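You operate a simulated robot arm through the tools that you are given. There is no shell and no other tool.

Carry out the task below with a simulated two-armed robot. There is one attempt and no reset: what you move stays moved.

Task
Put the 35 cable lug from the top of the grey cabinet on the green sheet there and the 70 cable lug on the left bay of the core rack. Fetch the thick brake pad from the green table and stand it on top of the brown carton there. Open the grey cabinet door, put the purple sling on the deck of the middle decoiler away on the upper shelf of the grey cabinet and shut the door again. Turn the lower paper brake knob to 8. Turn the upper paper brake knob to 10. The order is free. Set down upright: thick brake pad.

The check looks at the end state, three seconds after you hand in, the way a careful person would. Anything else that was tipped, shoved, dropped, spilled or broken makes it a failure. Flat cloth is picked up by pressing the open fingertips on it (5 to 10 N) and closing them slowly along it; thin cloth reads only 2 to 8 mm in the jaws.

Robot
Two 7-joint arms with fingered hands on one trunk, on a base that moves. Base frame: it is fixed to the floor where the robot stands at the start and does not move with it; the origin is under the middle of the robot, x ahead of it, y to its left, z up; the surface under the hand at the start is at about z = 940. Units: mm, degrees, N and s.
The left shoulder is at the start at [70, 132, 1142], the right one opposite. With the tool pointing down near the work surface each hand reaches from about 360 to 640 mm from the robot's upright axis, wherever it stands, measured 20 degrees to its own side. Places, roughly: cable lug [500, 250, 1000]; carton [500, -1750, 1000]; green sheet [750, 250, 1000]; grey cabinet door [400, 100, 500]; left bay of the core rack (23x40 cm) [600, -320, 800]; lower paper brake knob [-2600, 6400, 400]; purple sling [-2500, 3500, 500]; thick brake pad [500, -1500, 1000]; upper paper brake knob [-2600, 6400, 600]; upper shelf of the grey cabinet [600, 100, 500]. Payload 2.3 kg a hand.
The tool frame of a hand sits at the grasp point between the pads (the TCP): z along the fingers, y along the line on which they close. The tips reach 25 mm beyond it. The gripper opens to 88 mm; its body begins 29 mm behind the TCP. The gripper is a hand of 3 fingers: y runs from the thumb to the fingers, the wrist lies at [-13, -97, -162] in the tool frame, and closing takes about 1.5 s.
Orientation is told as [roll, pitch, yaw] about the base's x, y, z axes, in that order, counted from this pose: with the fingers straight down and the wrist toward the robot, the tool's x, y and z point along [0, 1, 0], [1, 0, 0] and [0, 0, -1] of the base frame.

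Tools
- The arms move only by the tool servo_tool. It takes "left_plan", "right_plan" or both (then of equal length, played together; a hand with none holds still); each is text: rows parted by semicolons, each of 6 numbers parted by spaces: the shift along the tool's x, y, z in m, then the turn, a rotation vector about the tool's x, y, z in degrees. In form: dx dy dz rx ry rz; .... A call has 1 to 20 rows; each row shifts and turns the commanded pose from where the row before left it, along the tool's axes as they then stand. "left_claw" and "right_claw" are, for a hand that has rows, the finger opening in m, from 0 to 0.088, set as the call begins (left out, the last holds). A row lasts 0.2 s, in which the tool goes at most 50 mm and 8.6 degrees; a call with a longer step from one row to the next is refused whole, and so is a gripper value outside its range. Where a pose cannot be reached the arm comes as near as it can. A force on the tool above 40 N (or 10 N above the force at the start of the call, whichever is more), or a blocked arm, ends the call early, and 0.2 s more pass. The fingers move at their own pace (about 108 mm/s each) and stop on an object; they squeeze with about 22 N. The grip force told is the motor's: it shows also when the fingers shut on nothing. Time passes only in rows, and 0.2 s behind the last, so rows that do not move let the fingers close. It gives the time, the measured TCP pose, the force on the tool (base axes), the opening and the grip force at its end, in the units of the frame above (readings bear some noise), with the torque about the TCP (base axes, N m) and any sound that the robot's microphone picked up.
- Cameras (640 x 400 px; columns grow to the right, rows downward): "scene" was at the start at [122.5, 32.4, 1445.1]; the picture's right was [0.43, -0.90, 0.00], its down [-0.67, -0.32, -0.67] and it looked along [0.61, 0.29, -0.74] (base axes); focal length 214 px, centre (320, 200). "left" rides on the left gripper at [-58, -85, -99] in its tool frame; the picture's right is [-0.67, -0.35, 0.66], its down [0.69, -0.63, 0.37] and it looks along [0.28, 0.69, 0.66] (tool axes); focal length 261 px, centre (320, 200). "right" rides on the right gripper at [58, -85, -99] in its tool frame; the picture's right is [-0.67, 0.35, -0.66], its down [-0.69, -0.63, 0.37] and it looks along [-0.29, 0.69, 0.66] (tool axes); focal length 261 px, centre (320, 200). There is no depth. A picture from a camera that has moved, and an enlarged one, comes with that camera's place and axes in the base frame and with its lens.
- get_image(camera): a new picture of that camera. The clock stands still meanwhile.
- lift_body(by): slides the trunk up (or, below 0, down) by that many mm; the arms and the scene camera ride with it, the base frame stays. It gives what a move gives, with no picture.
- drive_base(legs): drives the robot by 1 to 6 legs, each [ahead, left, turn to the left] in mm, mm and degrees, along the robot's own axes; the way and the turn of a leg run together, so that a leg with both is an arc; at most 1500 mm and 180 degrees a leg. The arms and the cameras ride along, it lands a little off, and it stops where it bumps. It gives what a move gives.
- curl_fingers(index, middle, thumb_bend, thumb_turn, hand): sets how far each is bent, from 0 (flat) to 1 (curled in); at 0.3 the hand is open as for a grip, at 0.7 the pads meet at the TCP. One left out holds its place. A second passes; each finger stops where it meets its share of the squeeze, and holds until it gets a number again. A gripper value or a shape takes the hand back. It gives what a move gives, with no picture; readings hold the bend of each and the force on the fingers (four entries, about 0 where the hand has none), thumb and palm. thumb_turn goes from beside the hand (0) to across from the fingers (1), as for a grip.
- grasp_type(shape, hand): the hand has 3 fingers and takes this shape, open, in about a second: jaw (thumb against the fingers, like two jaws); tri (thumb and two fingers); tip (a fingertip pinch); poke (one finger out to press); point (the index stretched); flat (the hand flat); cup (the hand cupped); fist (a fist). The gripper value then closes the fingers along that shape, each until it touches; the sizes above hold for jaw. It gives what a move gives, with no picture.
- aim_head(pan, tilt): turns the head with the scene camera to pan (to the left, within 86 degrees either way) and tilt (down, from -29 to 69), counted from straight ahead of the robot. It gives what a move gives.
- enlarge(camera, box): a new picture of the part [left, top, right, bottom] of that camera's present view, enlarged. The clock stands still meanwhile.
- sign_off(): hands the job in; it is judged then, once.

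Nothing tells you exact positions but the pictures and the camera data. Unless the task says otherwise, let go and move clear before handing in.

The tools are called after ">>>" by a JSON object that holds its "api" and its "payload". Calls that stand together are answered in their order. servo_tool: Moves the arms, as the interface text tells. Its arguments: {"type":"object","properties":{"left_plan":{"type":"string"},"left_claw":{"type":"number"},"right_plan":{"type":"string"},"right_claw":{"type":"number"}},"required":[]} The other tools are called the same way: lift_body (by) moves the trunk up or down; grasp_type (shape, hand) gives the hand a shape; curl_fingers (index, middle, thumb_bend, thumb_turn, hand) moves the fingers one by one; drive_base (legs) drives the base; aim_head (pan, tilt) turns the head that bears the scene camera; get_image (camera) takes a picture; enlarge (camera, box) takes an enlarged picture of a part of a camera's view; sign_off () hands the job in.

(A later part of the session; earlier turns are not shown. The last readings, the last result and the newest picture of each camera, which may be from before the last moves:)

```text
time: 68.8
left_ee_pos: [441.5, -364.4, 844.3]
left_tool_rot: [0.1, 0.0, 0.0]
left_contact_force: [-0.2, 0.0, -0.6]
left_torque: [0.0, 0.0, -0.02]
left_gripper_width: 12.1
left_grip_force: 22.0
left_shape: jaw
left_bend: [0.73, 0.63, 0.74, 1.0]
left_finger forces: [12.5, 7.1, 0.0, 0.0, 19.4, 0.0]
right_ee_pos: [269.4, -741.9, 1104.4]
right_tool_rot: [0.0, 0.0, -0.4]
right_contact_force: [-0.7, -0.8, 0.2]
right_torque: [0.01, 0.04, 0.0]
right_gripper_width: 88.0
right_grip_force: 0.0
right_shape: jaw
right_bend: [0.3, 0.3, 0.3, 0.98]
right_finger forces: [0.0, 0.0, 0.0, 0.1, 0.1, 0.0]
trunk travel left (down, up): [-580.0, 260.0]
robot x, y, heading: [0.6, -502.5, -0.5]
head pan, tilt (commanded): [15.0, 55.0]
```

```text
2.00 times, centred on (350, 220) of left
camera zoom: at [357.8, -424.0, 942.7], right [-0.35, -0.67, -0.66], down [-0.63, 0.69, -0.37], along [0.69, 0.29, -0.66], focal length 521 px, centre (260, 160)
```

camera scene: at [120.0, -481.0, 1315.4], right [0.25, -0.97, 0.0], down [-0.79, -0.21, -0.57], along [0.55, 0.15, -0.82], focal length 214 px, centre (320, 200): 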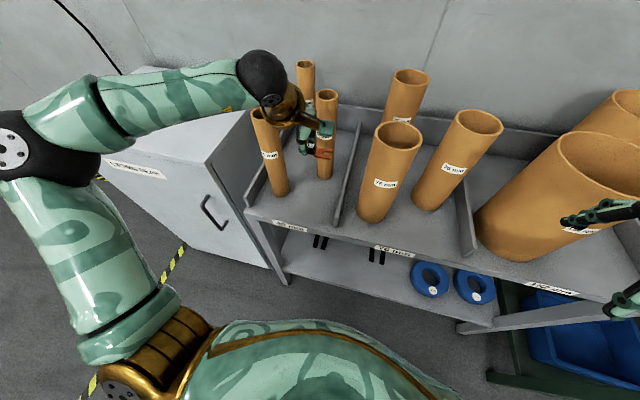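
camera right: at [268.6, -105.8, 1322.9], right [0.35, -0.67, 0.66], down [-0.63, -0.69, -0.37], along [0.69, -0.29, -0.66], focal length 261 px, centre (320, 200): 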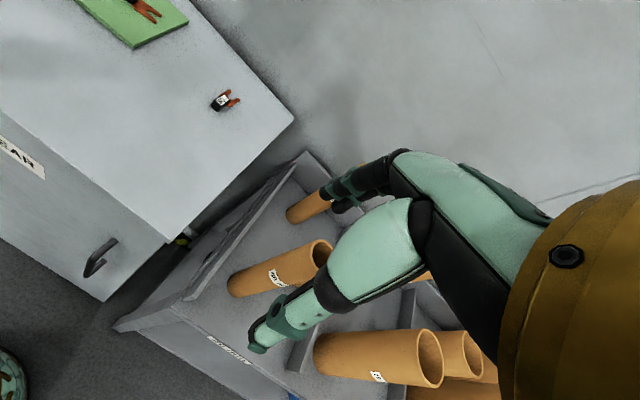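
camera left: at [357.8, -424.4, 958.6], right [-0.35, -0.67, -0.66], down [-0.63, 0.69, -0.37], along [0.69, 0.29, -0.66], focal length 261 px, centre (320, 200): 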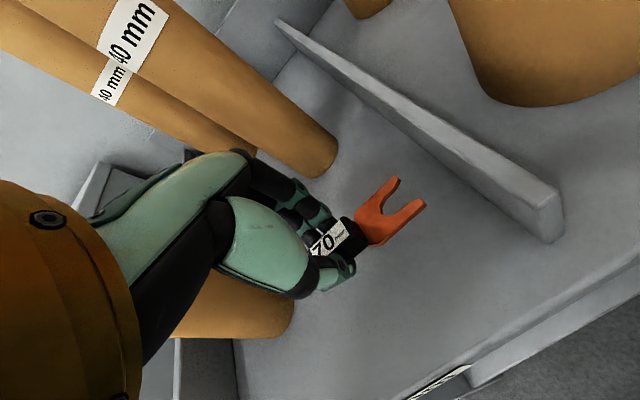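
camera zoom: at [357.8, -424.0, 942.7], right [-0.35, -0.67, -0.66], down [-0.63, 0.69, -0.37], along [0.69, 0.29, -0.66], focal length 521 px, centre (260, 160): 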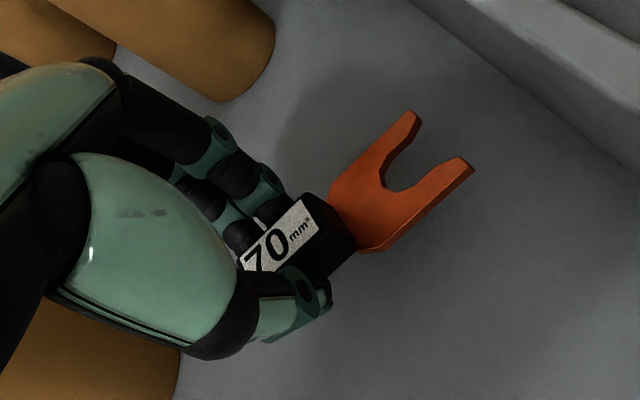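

>>> {"api": "servo_tool", "payload": {"left_plan": "0 0 0.004 0 0 0; 0 0 0.004 0 0 0; 0 0 0 0 0 0"}}

>>> {"api": "servo_tool", "payload": {"left_plan": "0 0 0.0025 0 0 0; 0 0 0 0 0 0"}}

```text
time: 69.6
left_ee_pos: [443.1, -364.4, 835.6]
left_tool_rot: [0.0, 0.0, 0.0]
left_contact_force: [-0.1, 0.5, -0.3]
left_torque: [0.01, -0.04, 0.02]
left_gripper_width: 12.4
left_grip_force: 22.2
left_shape: jaw
left_bend: [0.73, 0.63, 0.74, 1.0]
left_finger forces: [12.5, 7.0, 0.0, 0.0, 19.4, 0.1]
right_ee_pos: [270.1, -742.7, 1104.5]
right_tool_rot: [0.0, -0.1, -0.3]
right_contact_force: [0.0, 0.4, 0.2]
right_torque: [0.0, 0.0, 0.01]
right_gripper_width: 87.6
right_grip_force: 0.1
right_shape: jaw
right_bend: [0.3, 0.3, 0.3, 0.98]
right_finger forces: [0.0, 0.0, 0.0, 0.0, 0.0, 0.0]
trunk travel left (down, up): [-580.0, 260.0]
robot x, y, heading: [2.3, -496.7, -0.2]
head pan, tilt (commanded): [15.0, 55.0]
```

```text
time: 70.2
left_ee_pos: [441.8, -365.0, 834.2]
left_tool_rot: [0.1, 0.0, 0.0]
left_contact_force: [-0.7, -0.8, -0.8]
left_torque: [-0.01, 0.01, 0.01]
left_gripper_width: 12.1
left_grip_force: 22.2
left_shape: jaw
left_bend: [0.73, 0.63, 0.74, 1.0]
left_finger forces: [12.5, 7.0, 0.0, 0.0, 19.4, 0.0]
right_ee_pos: [269.4, -743.1, 1103.3]
right_tool_rot: [0.0, 0.0, -0.3]
right_contact_force: [0.3, 1.1, 0.1]
right_torque: [0.03, -0.02, 0.0]
right_gripper_width: 87.7
right_grip_force: 0.0
right_shape: jaw
right_bend: [0.3, 0.3, 0.3, 0.98]
right_finger forces: [0.0, 0.0, 0.0, 0.1, 0.0, 0.0]
trunk travel left (down, up): [-580.0, 260.0]
robot x, y, heading: [-0.7, -495.7, -0.0]
head pan, tilt (commanded): [15.0, 55.0]
```

>>> {"api": "servo_tool", "payload": {"left_plan": "0 0 0.002 0 0 0; 0 0 0 0 0 0"}}

>>> {"api": "servo_tool", "payload": {"left_plan": "0 0 0.0015 0 0 0; 0 0 0 0 0 0"}}

```text
time: 70.8
left_ee_pos: [440.9, -366.1, 832.0]
left_tool_rot: [0.0, 0.1, 0.0]
left_contact_force: [-0.1, 0.1, -0.3]
left_torque: [0.02, 0.03, -0.01]
left_gripper_width: 12.5
left_grip_force: 22.4
left_shape: jaw
left_bend: [0.73, 0.63, 0.74, 1.0]
left_finger forces: [12.5, 6.9, 0.1, 0.0, 19.4, 0.0]
right_ee_pos: [270.0, -742.3, 1104.0]
right_tool_rot: [0.0, -0.1, -0.4]
right_contact_force: [0.3, 0.2, 0.7]
right_torque: [-0.01, 0.02, 0.02]
right_gripper_width: 87.7
right_grip_force: 0.1
right_shape: jaw
right_bend: [0.3, 0.3, 0.3, 0.98]
right_finger forces: [0.1, 0.0, 0.1, 0.0, 0.1, 0.0]
trunk travel left (down, up): [-580.0, 260.0]
robot x, y, heading: [-1.5, -498.3, -0.2]
head pan, tilt (commanded): [15.0, 55.0]
```

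```text
time: 71.4
left_ee_pos: [441.6, -365.3, 831.1]
left_tool_rot: [0.0, 0.1, 0.1]
left_contact_force: [-0.6, 0.7, -0.3]
left_torque: [0.02, 0.0, 0.0]
left_gripper_width: 12.2
left_grip_force: 21.6
left_shape: jaw
left_bend: [0.73, 0.63, 0.74, 1.0]
left_finger forces: [12.5, 7.1, 0.0, 0.0, 19.4, 0.1]
right_ee_pos: [269.4, -743.0, 1102.1]
right_tool_rot: [0.0, 0.0, -0.3]
right_contact_force: [0.1, 0.0, 0.0]
right_torque: [0.01, -0.01, 0.0]
right_gripper_width: 87.5
right_grip_force: 0.0
right_shape: jaw
right_bend: [0.3, 0.3, 0.3, 0.98]
right_finger forces: [0.1, 0.1, 0.0, 0.1, 0.0, 0.0]
trunk travel left (down, up): [-580.0, 260.0]
robot x, y, heading: [0.8, -495.4, -0.5]
head pan, tilt (commanded): [15.0, 55.0]
```

>>> {"api": "servo_tool", "payload": {"left_plan": "0 0 0.002 0 0 0; 0 0 0 0 0 0"}}

>>> {"api": "servo_tool", "payload": {"left_plan": "0 0 0.0015 0 0 0; 0 0 0 0 0 0"}}

```text
time: 72.0
left_ee_pos: [441.6, -364.8, 828.1]
left_tool_rot: [0.0, 0.0, 0.0]
left_contact_force: [0.1, 0.3, -1.1]
left_torque: [0.03, 0.04, 0.0]
left_gripper_width: 12.2
left_grip_force: 22.4
left_shape: jaw
left_bend: [0.73, 0.63, 0.74, 1.0]
left_finger forces: [12.5, 6.9, 0.1, 0.0, 19.5, 0.0]
right_ee_pos: [270.5, -742.9, 1102.5]
right_tool_rot: [0.1, -0.1, -0.3]
right_contact_force: [0.1, 0.2, 0.7]
right_torque: [-0.01, 0.01, 0.04]
right_gripper_width: 87.9
right_grip_force: 0.0
right_shape: jaw
right_bend: [0.3, 0.3, 0.3, 0.98]
right_finger forces: [0.0, 0.0, 0.1, 0.0, 0.0, 0.0]
trunk travel left (down, up): [-580.0, 260.0]
robot x, y, heading: [-0.7, -496.6, -0.2]
head pan, tilt (commanded): [15.0, 55.0]
```

```text
time: 72.6
left_ee_pos: [440.8, -364.2, 826.8]
left_tool_rot: [0.0, -0.2, 0.1]
left_contact_force: [0.8, 0.9, 2.6]
left_torque: [-0.03, -0.03, 0.02]
left_gripper_width: 12.5
left_grip_force: 22.1
left_shape: jaw
left_bend: [0.73, 0.63, 0.74, 1.0]
left_finger forces: [13.1, 7.1, 0.0, 0.1, 19.9, 0.0]
right_ee_pos: [269.7, -743.0, 1103.7]
right_tool_rot: [0.1, 0.0, -0.4]
right_contact_force: [1.4, 0.8, 0.3]
right_torque: [0.03, 0.0, 0.04]
right_gripper_width: 87.4
right_grip_force: 0.0
right_shape: jaw
right_bend: [0.3, 0.3, 0.3, 0.98]
right_finger forces: [0.0, 0.0, 0.0, 0.0, 0.1, 0.0]
trunk travel left (down, up): [-580.0, 260.0]
robot x, y, heading: [-1.0, -493.5, -0.4]
head pan, tilt (commanded): [15.0, 55.0]
```

Contact is felt at z 826.8 with 2.6 N. I open the hand partly, then rise straight up.

>>> {"api": "servo_tool", "payload": {"left_plan": "0 0 0 0 0 0; 0 0 0 0 0 0; 0 0 0 0 0 0; 0 0 0 0 0 0; 0 0 0 0 0 0", "left_claw": 0.06}}

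>>> {"api": "get_image", "payload": {"camera": "left"}}

```text
time: 73.8
left_ee_pos: [441.9, -365.1, 825.8]
left_tool_rot: [-0.1, 0.0, 0.1]
left_contact_force: [0.2, -0.6, -0.1]
left_torque: [-0.03, 0.02, 0.03]
left_gripper_width: 59.6
left_grip_force: 0.1
left_shape: jaw
left_bend: [0.28, 0.38, 0.6, 1.0]
left_finger forces: [0.0, 0.1, 0.0, 0.0, 0.0, 0.0]
right_ee_pos: [267.6, -743.1, 1102.8]
right_tool_rot: [0.0, 0.0, -0.3]
right_contact_force: [-0.3, -0.5, 0.1]
right_torque: [0.0, 0.0, 0.0]
right_gripper_width: 87.7
right_grip_force: 0.1
right_shape: jaw
right_bend: [0.3, 0.3, 0.3, 0.98]
right_finger forces: [0.0, 0.0, 0.1, 0.1, 0.0, 0.1]
trunk travel left (down, up): [-580.0, 260.0]
robot x, y, heading: [-1.7, -496.3, -0.3]
head pan, tilt (commanded): [15.0, 55.0]
```

```text
taken
camera left: at [357.7, -424.4, 924.9], right [-0.35, -0.67, -0.66], down [-0.63, 0.69, -0.37], along [0.69, 0.29, -0.66], focal length 261 px, centre (320, 200)
```

left: 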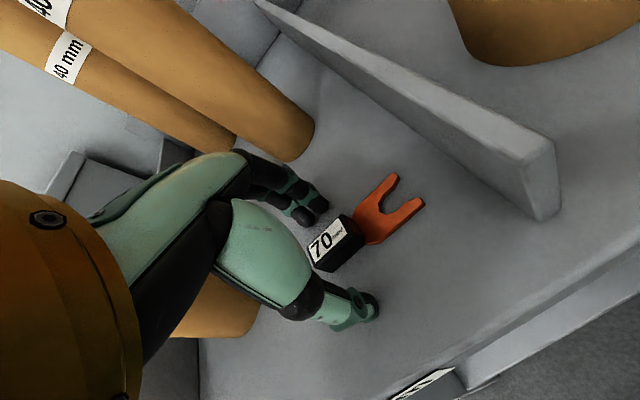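

The lug stands in the bay, clear of the fingers. I rise straight up out of the tubes.

>>> {"api": "servo_tool", "payload": {"left_plan": "0 0 -0.01 0 0 0; 0 0 -0.015 0 0 0; 0 0 -0.02 0 0 0; 0 0 -0.02 0 0 0; 0 0 -0.02 0 0 0; 0 0 -0.02 0 0 0; 0 0 -0.02 0 0 0; 0 0 -0.02 0 0 0; 0 0 -0.02 0 0 0; 0 0 -0.02 0 0 0; 0 0 -0.02 0 0 0; 0 0 0 0 0 0"}}

>>> {"api": "lift_body", "payload": {"by": 200}}

>>> {"api": "enlarge", "payload": {"camera": "left", "box": [320, 180, 620, 380]}}

```text
time: 76.4
left_ee_pos: [442.1, -366.4, 1032.6]
left_tool_rot: [0.0, 0.0, -0.1]
left_contact_force: [-0.1, -0.2, -0.2]
left_torque: [0.0, 0.0, -0.02]
left_gripper_width: 59.5
left_grip_force: 0.0
left_shape: jaw
left_bend: [0.28, 0.38, 0.6, 1.0]
left_finger forces: [0.0, 0.1, 0.0, 0.0, 0.1, 0.0]
right_ee_pos: [269.4, -743.4, 1102.5]
right_tool_rot: [0.0, 0.0, -0.3]
right_contact_force: [-0.5, -0.2, 0.3]
right_torque: [0.03, 0.01, -0.01]
right_gripper_width: 87.5
right_grip_force: 0.0
right_shape: jaw
right_bend: [0.3, 0.3, 0.3, 0.98]
right_finger forces: [0.0, 0.0, 0.0, 0.0, 0.0, 0.1]
trunk travel left (down, up): [-580.0, 260.0]
robot x, y, heading: [-3.5, -497.3, -0.4]
head pan, tilt (commanded): [15.0, 55.0]
```

```text
time: 78.6
left_ee_pos: [441.8, -365.2, 1232.0]
left_tool_rot: [0.0, 0.0, 0.0]
left_contact_force: [0.5, -0.4, 0.2]
left_torque: [0.02, -0.02, 0.01]
left_gripper_width: 59.8
left_grip_force: 0.1
left_shape: jaw
left_bend: [0.28, 0.38, 0.6, 1.0]
left_finger forces: [0.0, 0.0, 0.0, 0.0, 0.1, 0.1]
right_ee_pos: [268.5, -742.7, 1302.3]
right_tool_rot: [0.0, -0.1, -0.2]
right_contact_force: [-0.1, 0.5, 0.0]
right_torque: [-0.01, -0.01, 0.02]
right_gripper_width: 87.6
right_grip_force: 0.0
right_shape: jaw
right_bend: [0.3, 0.3, 0.3, 0.98]
right_finger forces: [0.0, 0.1, 0.0, 0.0, 0.0, 0.1]
trunk travel left (down, up): [-780.0, 60.0]
robot x, y, heading: [-2.1, -501.5, -0.1]
head pan, tilt (commanded): [15.0, 55.0]
```

```text
2.00 times, centred on (470, 280) of left
camera zoom: at [358.2, -424.9, 1330.5], right [-0.35, -0.67, -0.66], down [-0.63, 0.69, -0.37], along [0.69, 0.29, -0.66], focal length 521 px, centre (20, 40)
```

zoom: 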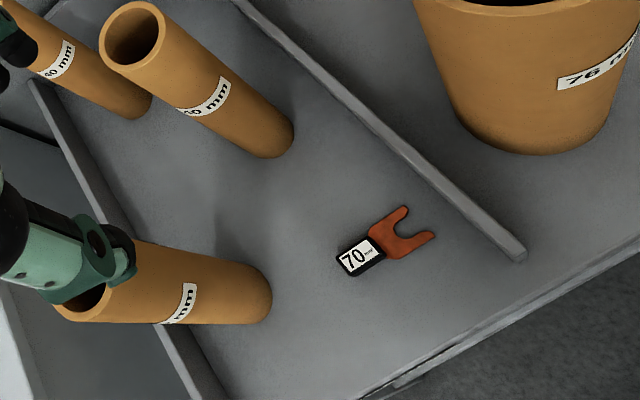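

The 70 lug lies properly in the left bay. Next is the brake pad: I retract the left hand a little and look towards the green table.

>>> {"api": "servo_tool", "payload": {"left_plan": "0 -0.025 0 0 0 0; 0 -0.025 0 0 0 0; 0 -0.025 0 0 0 0; 0 -0.025 0 0 0 0; 0 0 0 0 0 0", "left_claw": 0.088}}

>>> {"api": "aim_head", "payload": {"pan": -60, "tilt": 40}}

>>> {"api": "get_image", "payload": {"camera": "scene"}}

```text
time: 79.8
left_ee_pos: [342.2, -364.6, 1230.5]
left_tool_rot: [0.0, 0.0, 0.1]
left_contact_force: [-0.2, -0.4, 0.2]
left_torque: [-0.01, 0.05, -0.04]
left_gripper_width: 87.6
left_grip_force: 0.1
left_shape: jaw
left_bend: [0.3, 0.3, 0.3, 0.98]
left_finger forces: [0.0, 0.0, 0.0, 0.1, 0.0, 0.0]
right_ee_pos: [269.2, -742.5, 1303.7]
right_tool_rot: [0.1, 0.0, -0.3]
right_contact_force: [0.5, -0.1, 0.8]
right_torque: [0.0, -0.02, 0.04]
right_gripper_width: 87.7
right_grip_force: 0.1
right_shape: jaw
right_bend: [0.3, 0.3, 0.3, 0.98]
right_finger forces: [0.1, 0.1, 0.0, 0.0, 0.0, 0.1]
trunk travel left (down, up): [-780.0, 60.0]
robot x, y, heading: [0.7, -498.7, -0.2]
head pan, tilt (commanded): [15.0, 55.0]
```

```text
time: 81.2
left_ee_pos: [343.3, -365.6, 1231.2]
left_tool_rot: [0.0, 0.0, 0.1]
left_contact_force: [-0.4, -2.4, 0.1]
left_torque: [0.04, 0.0, -0.02]
left_gripper_width: 87.7
left_grip_force: 0.0
left_shape: jaw
left_bend: [0.3, 0.3, 0.3, 0.98]
left_finger forces: [0.0, 0.1, 0.0, 0.0, 0.0, 0.0]
right_ee_pos: [269.5, -742.9, 1302.8]
right_tool_rot: [0.0, 0.0, -0.3]
right_contact_force: [0.3, 0.7, 0.2]
right_torque: [-0.01, 0.0, 0.0]
right_gripper_width: 87.5
right_grip_force: 0.0
right_shape: jaw
right_bend: [0.3, 0.3, 0.3, 0.98]
right_finger forces: [0.0, 0.0, 0.0, 0.1, 0.0, 0.0]
trunk travel left (down, up): [-780.0, 60.0]
robot x, y, heading: [-5.2, -494.5, -0.2]
head pan, tilt (commanded): [-60.0, 40.0]
```

```text
taken
camera scene: at [92.5, -573.2, 1536.1], right [-0.87, -0.5, 0.0], down [-0.32, 0.56, -0.77], along [0.38, -0.67, -0.64], focal length 214 px, centre (320, 200)
```

scene: 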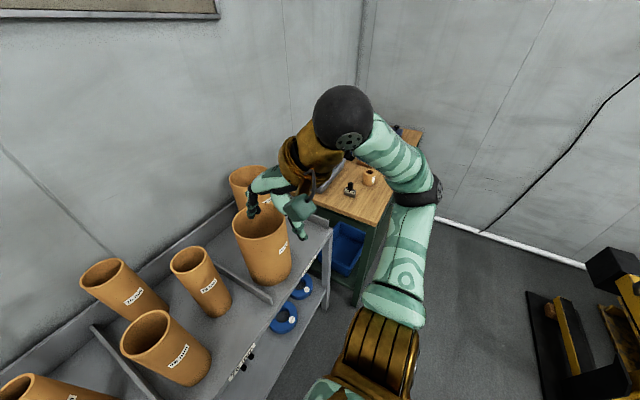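

The table's front edge is nearer than the rack's, at about x 190. I drive back 250 and right 700 and look again from there.

>>> {"api": "drive_base", "payload": {"legs": [[-280, 0, 0], [0, -750, 0]]}}

>>> {"api": "aim_head", "payload": {"pan": -20, "tilt": 40}}

>>> {"api": "get_image", "payload": {"camera": "scene"}}

```text
time: 86.8
left_ee_pos: [57.7, -1104.8, 1231.7]
left_tool_rot: [-0.1, 0.0, 0.1]
left_contact_force: [-0.5, -0.7, -0.7]
left_torque: [0.0, 0.02, -0.03]
left_gripper_width: 87.8
left_grip_force: 0.2
left_shape: jaw
left_bend: [0.3, 0.3, 0.3, 0.98]
left_finger forces: [0.0, 0.0, 0.1, 0.1, 0.1, 0.0]
right_ee_pos: [-15.0, -1481.3, 1302.8]
right_tool_rot: [-0.2, 0.0, -0.3]
right_contact_force: [0.4, 0.0, 0.5]
right_torque: [0.02, 0.03, -0.03]
right_gripper_width: 87.9
right_grip_force: 0.0
right_shape: jaw
right_bend: [0.3, 0.3, 0.3, 0.98]
right_finger forces: [0.0, 0.0, 0.0, 0.1, 0.0, 0.1]
trunk travel left (down, up): [-780.0, 60.0]
robot x, y, heading: [-284.2, -1237.8, -0.1]
head pan, tilt (commanded): [-60.0, 40.0]
```

```text
time: 87.9
left_ee_pos: [58.3, -1105.8, 1231.2]
left_tool_rot: [0.0, 0.0, 0.0]
left_contact_force: [-0.4, 0.3, -1.1]
left_torque: [0.0, 0.01, 0.0]
left_gripper_width: 87.5
left_grip_force: 0.1
left_shape: jaw
left_bend: [0.3, 0.3, 0.3, 0.98]
left_finger forces: [0.1, 0.0, 0.0, 0.0, 0.1, 0.1]
right_ee_pos: [-16.0, -1483.3, 1303.3]
right_tool_rot: [0.0, 0.1, -0.3]
right_contact_force: [-0.3, 0.4, -0.2]
right_torque: [-0.02, 0.02, -0.03]
right_gripper_width: 87.8
right_grip_force: 0.1
right_shape: jaw
right_bend: [0.3, 0.3, 0.3, 0.98]
right_finger forces: [0.0, 0.0, 0.0, 0.0, 0.0, 0.0]
trunk travel left (down, up): [-780.0, 60.0]
robot x, y, heading: [-286.8, -1237.0, -0.4]
head pan, tilt (commanded): [-20.0, 40.0]
```

```text
taken
camera scene: at [-154.5, -1269.3, 1536.1], right [-0.35, -0.94, 0.0], down [-0.6, 0.22, -0.77], along [0.72, -0.27, -0.64], focal length 214 px, centre (320, 200)
```

scene: 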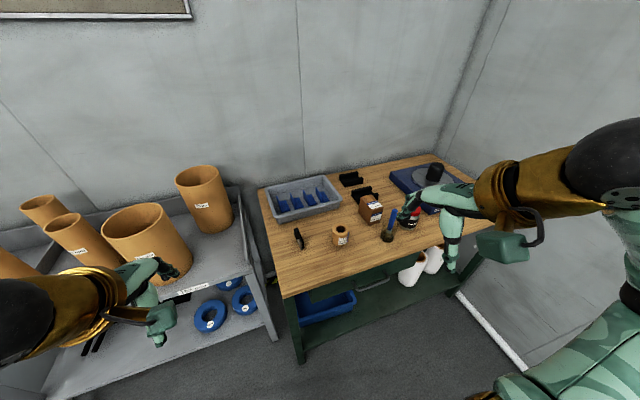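

>>> {"api": "enlarge", "payload": {"camera": "scene", "box": [250, 150, 460, 300]}}

```text
2.67 times, centred on (355, 225) of scene
camera zoom: at [-154.5, -1269.3, 1536.1], right [-0.35, -0.94, 0.0], down [-0.6, 0.22, -0.77], along [0.72, -0.27, -0.64], focal length 572 px, centre (227, 133)
```

zoom: 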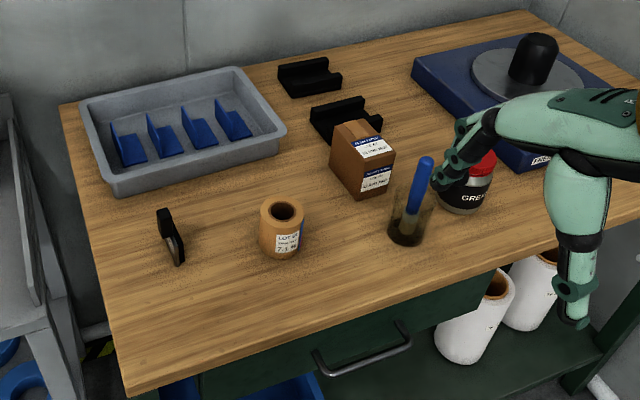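

I see a small black pad standing at the table's left, a paper roll, a brown carton, a brush pot, a grease can, a scale and two black blocks. I move right to see them nearer and move the right arm out of view.

>>> {"api": "drive_base", "payload": {"legs": [[0, -300, 0]]}}

>>> {"api": "aim_head", "payload": {"pan": 8, "tilt": 42}}

>>> {"api": "get_image", "payload": {"camera": "scene"}}

>>> {"api": "get_image", "payload": {"camera": "left"}}

>>> {"api": "get_image", "payload": {"camera": "right"}}

```text
time: 89.9
left_ee_pos: [57.2, -1403.9, 1232.6]
left_tool_rot: [-0.1, 0.0, -0.1]
left_contact_force: [1.2, -0.1, -0.5]
left_torque: [0.0, 0.0, 0.01]
left_gripper_width: 87.8
left_grip_force: 0.0
left_shape: jaw
left_bend: [0.3, 0.3, 0.3, 0.98]
left_finger forces: [0.0, 0.1, 0.1, 0.0, 0.0, 0.0]
right_ee_pos: [-16.9, -1780.5, 1304.4]
right_tool_rot: [0.0, 0.0, -0.3]
right_contact_force: [0.4, 0.2, 0.2]
right_torque: [-0.04, 0.0, 0.01]
right_gripper_width: 87.8
right_grip_force: 0.1
right_shape: jaw
right_bend: [0.3, 0.3, 0.3, 0.98]
right_finger forces: [0.0, 0.0, 0.1, 0.0, 0.0, 0.0]
trunk travel left (down, up): [-780.0, 60.0]
robot x, y, heading: [-287.8, -1540.3, -0.5]
head pan, tilt (commanded): [-20.0, 40.0]
```

```text
time: 90.9
left_ee_pos: [58.1, -1405.9, 1230.5]
left_tool_rot: [0.1, -0.1, -0.2]
left_contact_force: [-0.4, 1.0, 0.3]
left_torque: [0.02, 0.01, 0.03]
left_gripper_width: 87.6
left_grip_force: 0.0
left_shape: jaw
left_bend: [0.3, 0.3, 0.3, 0.98]
left_finger forces: [0.0, 0.0, 0.1, 0.1, 0.0, 0.1]
right_ee_pos: [-15.9, -1784.8, 1303.3]
right_tool_rot: [0.1, 0.0, -0.3]
right_contact_force: [-0.4, 0.6, 0.4]
right_torque: [0.03, 0.01, 0.01]
right_gripper_width: 87.6
right_grip_force: 0.0
right_shape: jaw
right_bend: [0.3, 0.3, 0.3, 0.98]
right_finger forces: [0.1, 0.0, 0.1, 0.0, 0.0, 0.1]
trunk travel left (down, up): [-780.0, 60.0]
robot x, y, heading: [-285.4, -1541.8, -0.4]
head pan, tilt (commanded): [8.0, 42.0]
```

```text
taken
camera scene: at [-153.2, -1530.1, 1533.2], right [0.13, -0.99, 0.0], down [-0.66, -0.09, -0.74], along [0.74, 0.1, -0.67], focal length 214 px, centre (320, 200)
```

scene: 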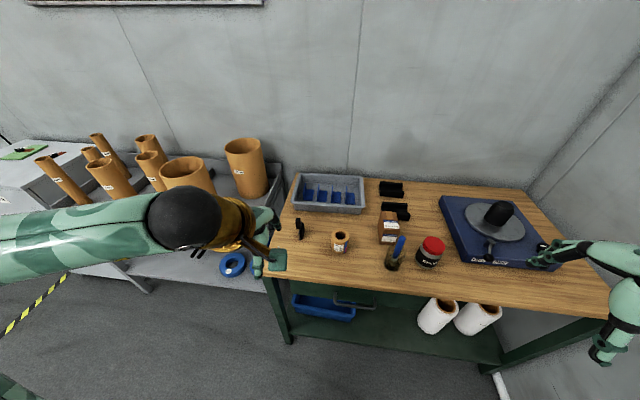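

```text
taken
camera left: at [-27.2, -1466.2, 1330.4], right [-0.35, -0.67, -0.66], down [-0.63, 0.69, -0.37], along [0.69, 0.28, -0.66], focal length 261 px, centre (320, 200)
```

left: 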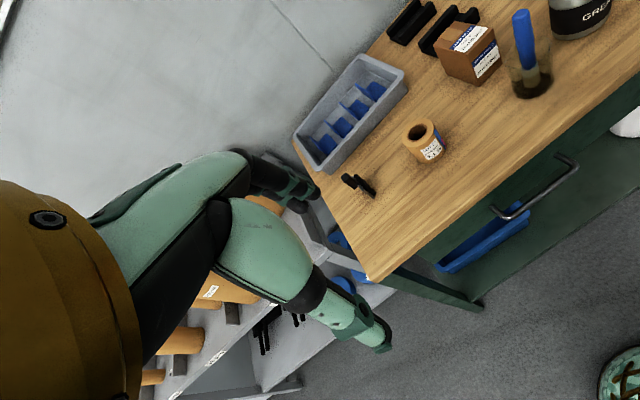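

```text
taken
camera right: at [-101.0, -1725.4, 1402.3], right [0.34, -0.67, 0.66], down [-0.63, -0.68, -0.37], along [0.69, -0.29, -0.66], focal length 261 px, centre (320, 200)
```

right: 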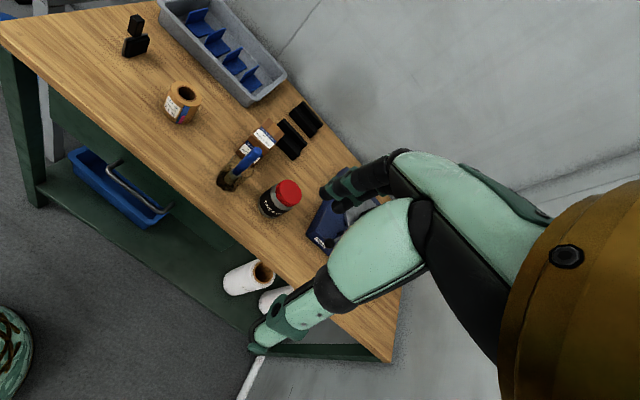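

>>> {"api": "enlarge", "payload": {"camera": "right", "box": [100, 0, 200, 70]}}

>>> {"api": "enlarge", "payload": {"camera": "right", "box": [200, 80, 340, 220]}}

>>> {"api": "enlarge", "payload": {"camera": "scene", "box": [280, 165, 460, 285]}}

>>> {"api": "enlarge", "payload": {"camera": "left", "box": [300, 0, 560, 220]}}

```text
5.71 times, centred on (150, 35) of right
camera zoom: at [-101.0, -1725.4, 1402.3], right [0.34, -0.67, 0.66], down [-0.63, -0.68, -0.37], along [0.69, -0.29, -0.66], focal length 1489 px, centre (1291, 1143)
```

zoom: 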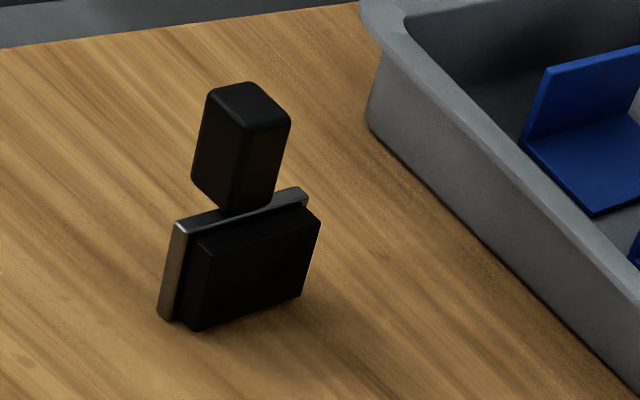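

```text
2.86 times, centred on (270, 150) of right
camera zoom: at [-101.0, -1725.4, 1402.3], right [0.34, -0.67, 0.66], down [-0.63, -0.68, -0.37], along [0.69, -0.29, -0.66], focal length 745 px, centre (463, 343)
```

zoom: 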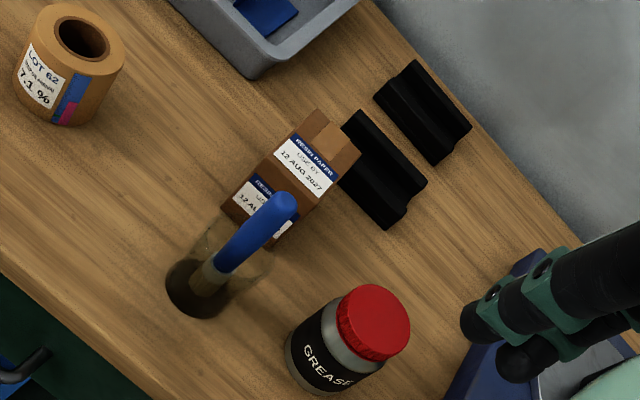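

```text
3.33 times, centred on (370, 225) of scene
camera zoom: at [-153.2, -1530.1, 1533.2], right [0.13, -0.99, 0.0], down [-0.66, -0.09, -0.74], along [0.74, 0.1, -0.67], focal length 715 px, centre (153, 117)
```

zoom: 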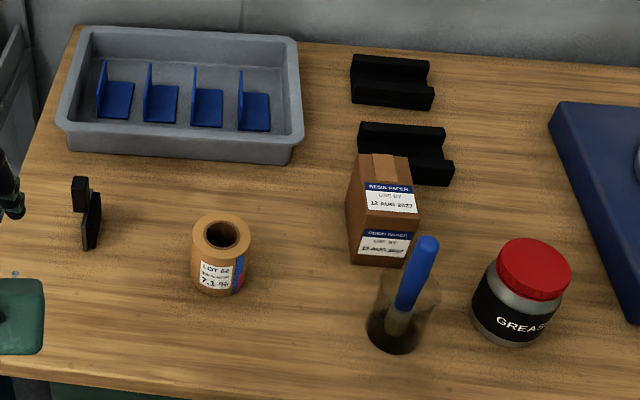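

```text
1.82 times, centred on (430, 110) of left
camera zoom: at [-27.2, -1466.2, 1330.4], right [-0.35, -0.67, -0.66], down [-0.63, 0.69, -0.37], along [0.69, 0.28, -0.66], focal length 474 px, centre (120, 364)
```

zoom: 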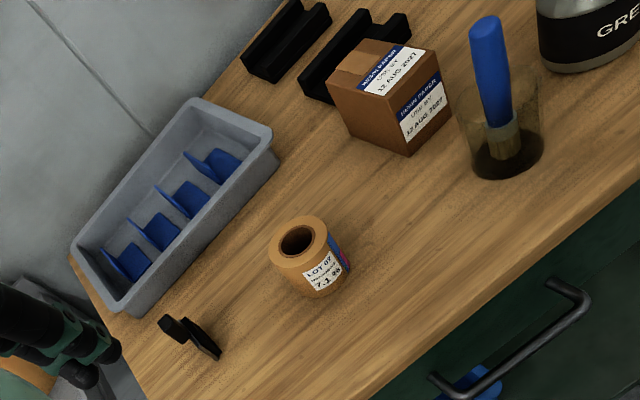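

The single black pad stands at about (355,-1390) on a table top near z 863: a steel plate with friction block and a black grip block on top. I drive nearer (front edge of the table is about x 192) and look closer.

>>> {"api": "drive_base", "payload": {"legs": [[120, -80, 0]]}}

>>> {"api": "aim_head", "payload": {"pan": 15, "tilt": 48}}

>>> {"api": "get_image", "payload": {"camera": "scene"}}

>>> {"api": "get_image", "payload": {"camera": "left"}}

```text
time: 92.2
left_ee_pos: [173.1, -1484.6, 1233.0]
left_tool_rot: [-0.1, -0.1, 0.0]
left_contact_force: [0.8, 0.4, -0.1]
left_torque: [-0.05, 0.0, 0.02]
left_gripper_width: 87.6
left_grip_force: 0.1
left_shape: jaw
left_bend: [0.3, 0.3, 0.3, 0.98]
left_finger forces: [0.1, 0.0, 0.0, 0.0, 0.1, 0.0]
right_ee_pos: [100.2, -1861.9, 1304.3]
right_tool_rot: [-0.1, -0.1, -0.2]
right_contact_force: [-0.2, 0.8, 0.2]
right_torque: [-0.01, 0.0, 0.0]
right_gripper_width: 87.8
right_grip_force: 0.0
right_shape: jaw
right_bend: [0.3, 0.3, 0.3, 0.98]
right_finger forces: [0.0, 0.0, 0.1, 0.0, 0.0, 0.0]
trunk travel left (down, up): [-780.0, 60.0]
robot x, y, heading: [-169.6, -1615.6, -0.2]
head pan, tilt (commanded): [8.0, 42.0]
```

```text
time: 92.9
left_ee_pos: [175.1, -1485.0, 1231.9]
left_tool_rot: [0.0, -0.1, 0.1]
left_contact_force: [-0.2, -0.8, -0.2]
left_torque: [0.01, -0.01, -0.02]
left_gripper_width: 87.8
left_grip_force: 0.0
left_shape: jaw
left_bend: [0.3, 0.3, 0.3, 0.98]
left_finger forces: [0.0, 0.1, 0.0, 0.0, 0.1, 0.0]
right_ee_pos: [103.0, -1863.2, 1304.1]
right_tool_rot: [0.0, 0.1, -0.2]
right_contact_force: [-0.9, -0.3, -0.3]
right_torque: [0.02, -0.03, 0.01]
right_gripper_width: 87.8
right_grip_force: 0.2
right_shape: jaw
right_bend: [0.3, 0.3, 0.3, 0.98]
right_finger forces: [0.0, 0.0, 0.1, 0.0, 0.0, 0.0]
trunk travel left (down, up): [-780.0, 60.0]
robot x, y, heading: [-166.3, -1617.0, -0.4]
head pan, tilt (commanded): [15.0, 48.0]
```

```text
taken
camera scene: at [-40.2, -1600.1, 1524.7], right [0.25, -0.97, 0.0], down [-0.72, -0.19, -0.67], along [0.65, 0.17, -0.74], focal length 214 px, centre (320, 200)
```

scene: 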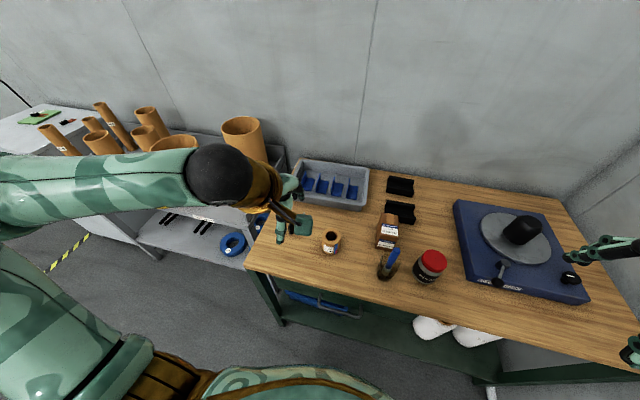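

```text
taken
camera left: at [92.3, -1544.8, 1330.5], right [-0.35, -0.67, -0.66], down [-0.63, 0.68, -0.37], along [0.69, 0.29, -0.66], focal length 261 px, centre (320, 200)
```

left: 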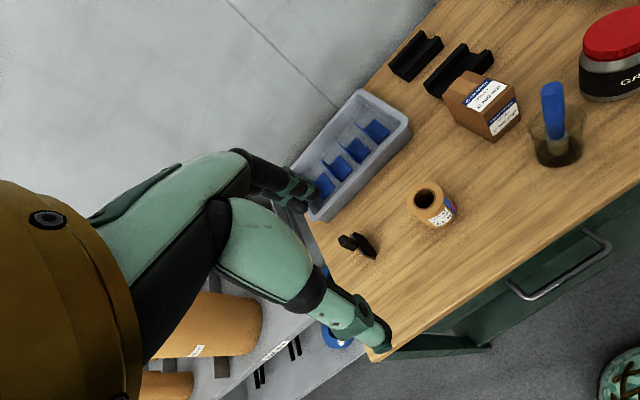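

>>> {"api": "enlarge", "payload": {"camera": "left", "box": [310, 200, 410, 280]}}

>>> {"api": "enlarge", "payload": {"camera": "left", "box": [390, 20, 590, 180]}}

>>> {"api": "enlarge", "payload": {"camera": "scene", "box": [360, 165, 460, 290]}}

```text
5.00 times, centred on (360, 240) of left
camera zoom: at [92.3, -1544.8, 1330.5], right [-0.35, -0.67, -0.66], down [-0.63, 0.68, -0.37], along [0.69, 0.29, -0.66], focal length 1303 px, centre (120, 0)
```

zoom: 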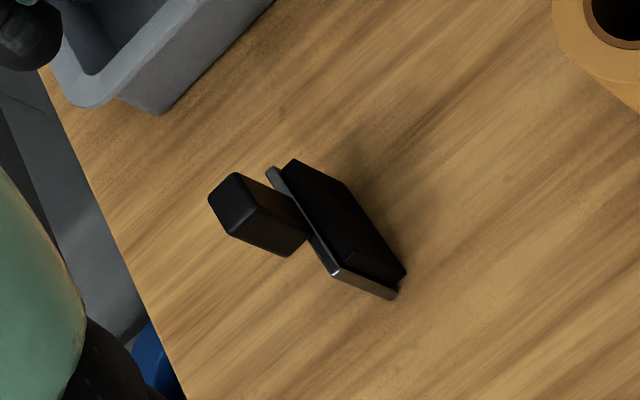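

```text
2.50 times, centred on (490, 100) of left
camera zoom: at [92.3, -1544.8, 1330.5], right [-0.35, -0.67, -0.66], down [-0.63, 0.68, -0.37], along [0.69, 0.29, -0.66], focal length 652 px, centre (-105, 450)
```

zoom: 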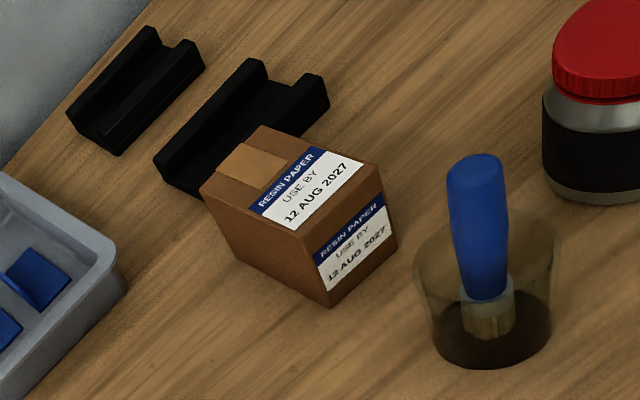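

```text
3.20 times, centred on (410, 228) of scene
camera zoom: at [-40.2, -1600.1, 1524.7], right [0.25, -0.97, 0.0], down [-0.72, -0.19, -0.67], along [0.65, 0.17, -0.74], focal length 686 px, centre (32, 112)
```

zoom: 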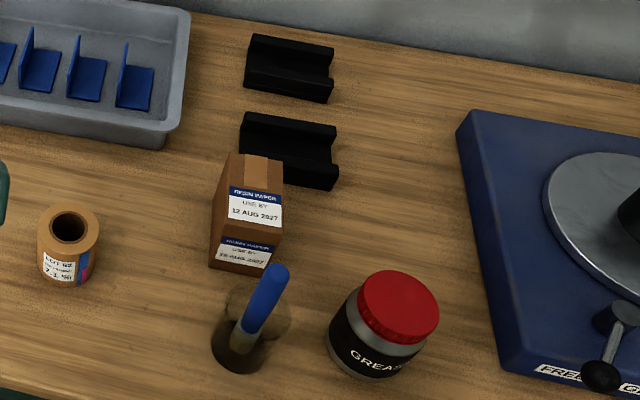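

The carton top is about x 372-467, y -1688 to -1745, z 936. The pad's plate lies along x with a square grip block standing on top. I bring the left hand closer to see the pad and its grip.

>>> {"api": "servo_tool", "payload": {"left_plan": "0.017 0.02 0.018 0 0 0; 0.017 0.02 0.018 0 0 0; 0.017 0.02 0.018 0 0 0; 0.017 0.02 0.018 0 0 0; 0.017 0.02 0.018 0 0 0; 0 0 0 0 0 0"}}

>>> {"api": "get_image", "payload": {"camera": "left"}}

>>> {"api": "get_image", "payload": {"camera": "scene"}}

```text
time: 94.3
left_ee_pos: [277.2, -1402.1, 1141.8]
left_tool_rot: [0.0, 0.0, 0.1]
left_contact_force: [0.3, 0.4, -0.2]
left_torque: [0.01, 0.0, -0.01]
left_gripper_width: 87.3
left_grip_force: 0.0
left_shape: jaw
left_bend: [0.3, 0.3, 0.3, 0.98]
left_finger forces: [0.1, 0.0, 0.1, 0.0, 0.0, 0.0]
right_ee_pos: [103.1, -1863.7, 1305.0]
right_tool_rot: [-0.1, -0.1, -0.3]
right_contact_force: [0.7, 0.1, 0.2]
right_torque: [0.0, 0.01, 0.02]
right_gripper_width: 87.8
right_grip_force: 0.0
right_shape: jaw
right_bend: [0.3, 0.3, 0.3, 0.98]
right_finger forces: [0.0, 0.0, 0.0, 0.0, 0.0, 0.0]
trunk travel left (down, up): [-780.0, 60.0]
robot x, y, heading: [-164.4, -1615.9, -0.4]
head pan, tilt (commanded): [15.0, 48.0]
```

```text
taken
camera left: at [193.4, -1460.9, 1239.6], right [-0.35, -0.67, -0.66], down [-0.63, 0.69, -0.37], along [0.69, 0.29, -0.66], focal length 261 px, centre (320, 200)
```

left: 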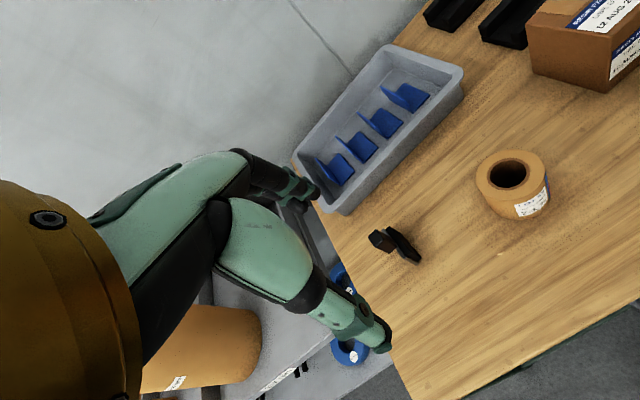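

```text
taken
camera scene: at [-39.9, -1600.8, 1524.7], right [0.25, -0.97, 0.0], down [-0.72, -0.19, -0.67], along [0.65, 0.17, -0.74], focal length 214 px, centre (320, 200)
```

scene: 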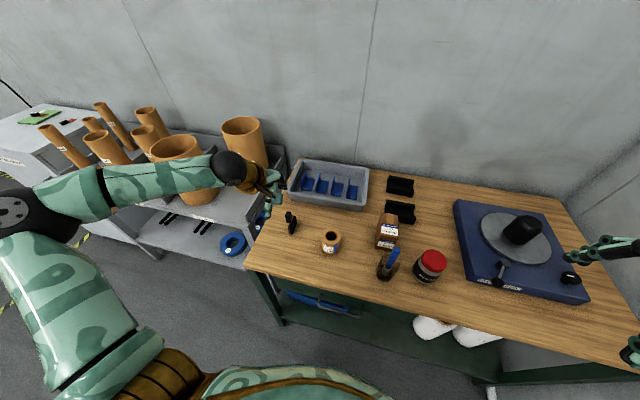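

>>> {"api": "enlarge", "payload": {"camera": "left", "box": [340, 200, 460, 290]}}

>>> {"api": "enlarge", "payload": {"camera": "scene", "box": [250, 180, 360, 270]}}

```text
4.44 times, centred on (400, 245) of left
camera zoom: at [193.4, -1460.9, 1239.6], right [-0.35, -0.67, -0.66], down [-0.63, 0.69, -0.37], along [0.69, 0.29, -0.66], focal length 1158 px, centre (-36, 0)
```

zoom: 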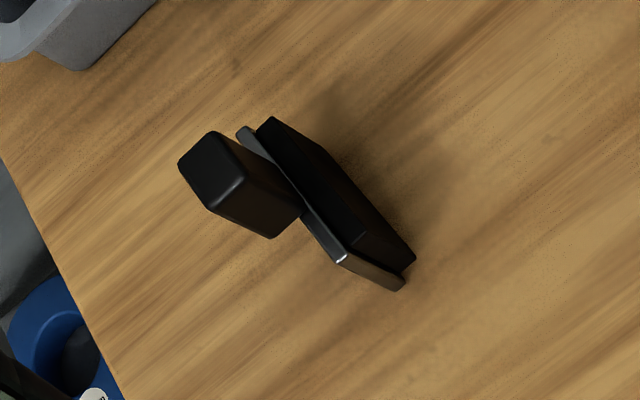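

```text
4.44 times, centred on (305, 225) of scene
camera zoom: at [-39.9, -1600.8, 1524.7], right [0.25, -0.97, 0.0], down [-0.72, -0.19, -0.67], along [0.65, 0.17, -0.74], focal length 953 px, centre (387, 89)
```

zoom: 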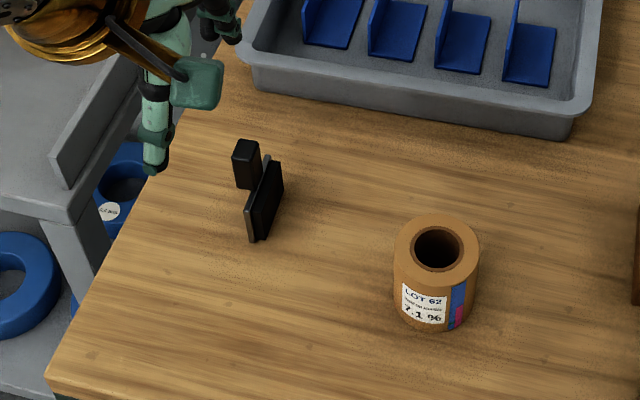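

By triangulation the grip block's top is near (377,-1374) at z 931-953, its exposed length about 50 mm above the plate. I move above it, staying higher, and check alignment.

>>> {"api": "servo_tool", "payload": {"left_plan": "0.0047 0.0167 0.02 0 0 0; 0.0047 0.0167 0.02 0 0 0; 0.0047 0.0167 0.02 0 0 0; 0.0047 0.0167 0.02 0 0 0; 0.0047 0.0167 0.02 0 0 0; 0.0047 0.0167 0.02 0 0 0; 0 0 0 0 0 0"}}

>>> {"api": "get_image", "payload": {"camera": "left"}}

>>> {"api": "enlarge", "payload": {"camera": "scene", "box": [230, 120, 370, 270]}}

```text
time: 95.9
left_ee_pos: [377.0, -1372.0, 1022.4]
left_tool_rot: [-0.1, 0.0, 0.1]
left_contact_force: [0.0, -0.5, 0.2]
left_torque: [0.03, 0.02, 0.04]
left_gripper_width: 87.6
left_grip_force: 0.0
left_shape: jaw
left_bend: [0.3, 0.3, 0.3, 0.98]
left_finger forces: [0.0, 0.0, 0.0, 0.0, 0.1, 0.0]
right_ee_pos: [103.3, -1863.8, 1302.3]
right_tool_rot: [0.1, 0.1, -0.1]
right_contact_force: [-0.2, 0.3, 0.1]
right_torque: [-0.02, -0.03, 0.01]
right_gripper_width: 87.7
right_grip_force: 0.0
right_shape: jaw
right_bend: [0.3, 0.3, 0.3, 0.98]
right_finger forces: [0.0, 0.1, 0.1, 0.1, 0.0, 0.0]
trunk travel left (down, up): [-780.0, 60.0]
robot x, y, heading: [-169.1, -1618.9, -0.2]
head pan, tilt (commanded): [15.0, 48.0]
```

```text
taken
camera left: at [293.5, -1431.7, 1120.2], right [-0.35, -0.67, -0.66], down [-0.63, 0.68, -0.37], along [0.69, 0.29, -0.66], focal length 261 px, centre (320, 200)
```

left: 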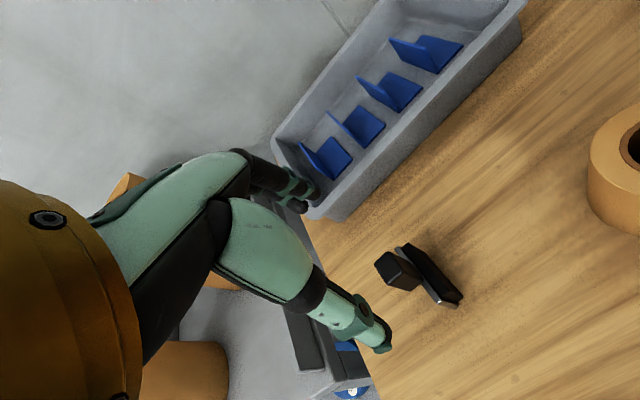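

```text
2.67 times, centred on (300, 195) of scene
camera zoom: at [-39.8, -1600.5, 1524.7], right [0.25, -0.97, 0.0], down [-0.72, -0.19, -0.67], along [0.65, 0.17, -0.74], focal length 572 px, centre (373, 213)
```

zoom: 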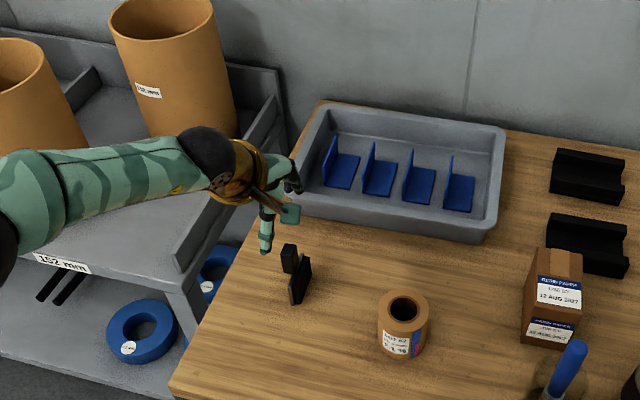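

>>> {"api": "enlarge", "payload": {"camera": "left", "box": [350, 220, 480, 320]}}

```text
4.00 times, centred on (415, 270) of left
camera zoom: at [293.5, -1431.7, 1120.2], right [-0.35, -0.67, -0.66], down [-0.63, 0.68, -0.37], along [0.69, 0.29, -0.66], focal length 1043 px, centre (-60, -80)
```

zoom: 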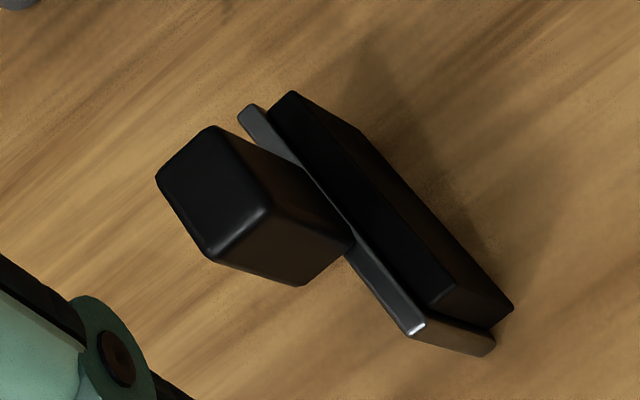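

Now I have the grip block at (384.7,-1370.3), 20 x 16 mm, top z 926, plate top z 879, table about z 830. I align and descend to just above.

>>> {"api": "servo_tool", "payload": {"left_plan": "0.0017 0.0077 0.02 0 0 0; 0 0 0.02 0 0 0; 0 0 0.02 0 0 0; 0 0 0.015 0 0 0; 0 0 0 0 0 0"}}

>>> {"api": "get_image", "payload": {"camera": "left"}}

```text
time: 97.1
left_ee_pos: [385.6, -1372.3, 946.7]
left_tool_rot: [0.0, 0.0, 0.1]
left_contact_force: [-0.2, -0.1, 0.5]
left_torque: [0.03, 0.02, -0.01]
left_gripper_width: 87.5
left_grip_force: 0.1
left_shape: jaw
left_bend: [0.3, 0.3, 0.3, 0.98]
left_finger forces: [0.1, 0.0, 0.1, 0.1, 0.1, 0.0]
right_ee_pos: [102.9, -1864.1, 1303.2]
right_tool_rot: [0.0, 0.0, -0.3]
right_contact_force: [-0.9, 0.0, -0.5]
right_torque: [-0.01, -0.02, -0.02]
right_gripper_width: 87.7
right_grip_force: 0.0
right_shape: jaw
right_bend: [0.3, 0.3, 0.3, 0.98]
right_finger forces: [0.0, 0.1, 0.0, 0.0, 0.0, 0.0]
trunk travel left (down, up): [-780.0, 60.0]
robot x, y, heading: [-159.7, -1615.6, -0.5]
head pan, tilt (commanded): [15.0, 48.0]
```

```text
taken
camera left: at [301.2, -1430.1, 1045.4], right [-0.35, -0.67, -0.66], down [-0.63, 0.68, -0.37], along [0.69, 0.29, -0.66], focal length 261 px, centre (320, 200)
```

left: 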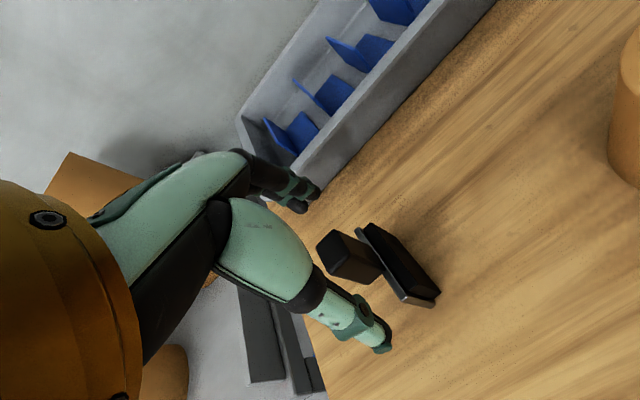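

The grip block's top lies right between the open fingertips. I descend to z 909 and close.

>>> {"api": "servo_tool", "payload": {"left_plan": "0.001 0 0.012 0 0 0; 0 0 0.012 0 0 0; 0 0 0.012 0 0 0; 0 0 0 0 0 0"}}

>>> {"api": "get_image", "payload": {"camera": "left"}}

```text
time: 98.1
left_ee_pos: [384.0, -1369.8, 910.3]
left_tool_rot: [0.1, -0.1, 0.2]
left_contact_force: [-0.6, 0.0, 0.3]
left_torque: [0.01, -0.02, -0.03]
left_gripper_width: 87.5
left_grip_force: 0.1
left_shape: jaw
left_bend: [0.3, 0.3, 0.3, 0.98]
left_finger forces: [0.0, 0.0, 0.1, 0.1, 0.1, 0.0]
right_ee_pos: [104.4, -1863.6, 1303.6]
right_tool_rot: [0.0, 0.1, -0.2]
right_contact_force: [-0.7, -0.5, 0.1]
right_torque: [0.01, 0.04, 0.03]
right_gripper_width: 87.8
right_grip_force: 0.2
right_shape: jaw
right_bend: [0.3, 0.3, 0.3, 0.98]
right_finger forces: [0.0, 0.1, 0.0, 0.0, 0.0, 0.0]
trunk travel left (down, up): [-780.0, 60.0]
robot x, y, heading: [-166.9, -1623.5, -0.3]
head pan, tilt (commanded): [15.0, 48.0]
```

```text
taken
camera left: at [300.7, -1429.3, 1008.9], right [-0.35, -0.67, -0.66], down [-0.63, 0.68, -0.37], along [0.69, 0.29, -0.66], focal length 261 px, centre (320, 200)
```

left: 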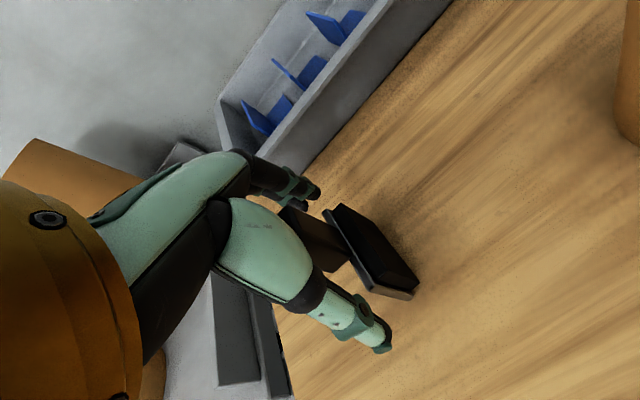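

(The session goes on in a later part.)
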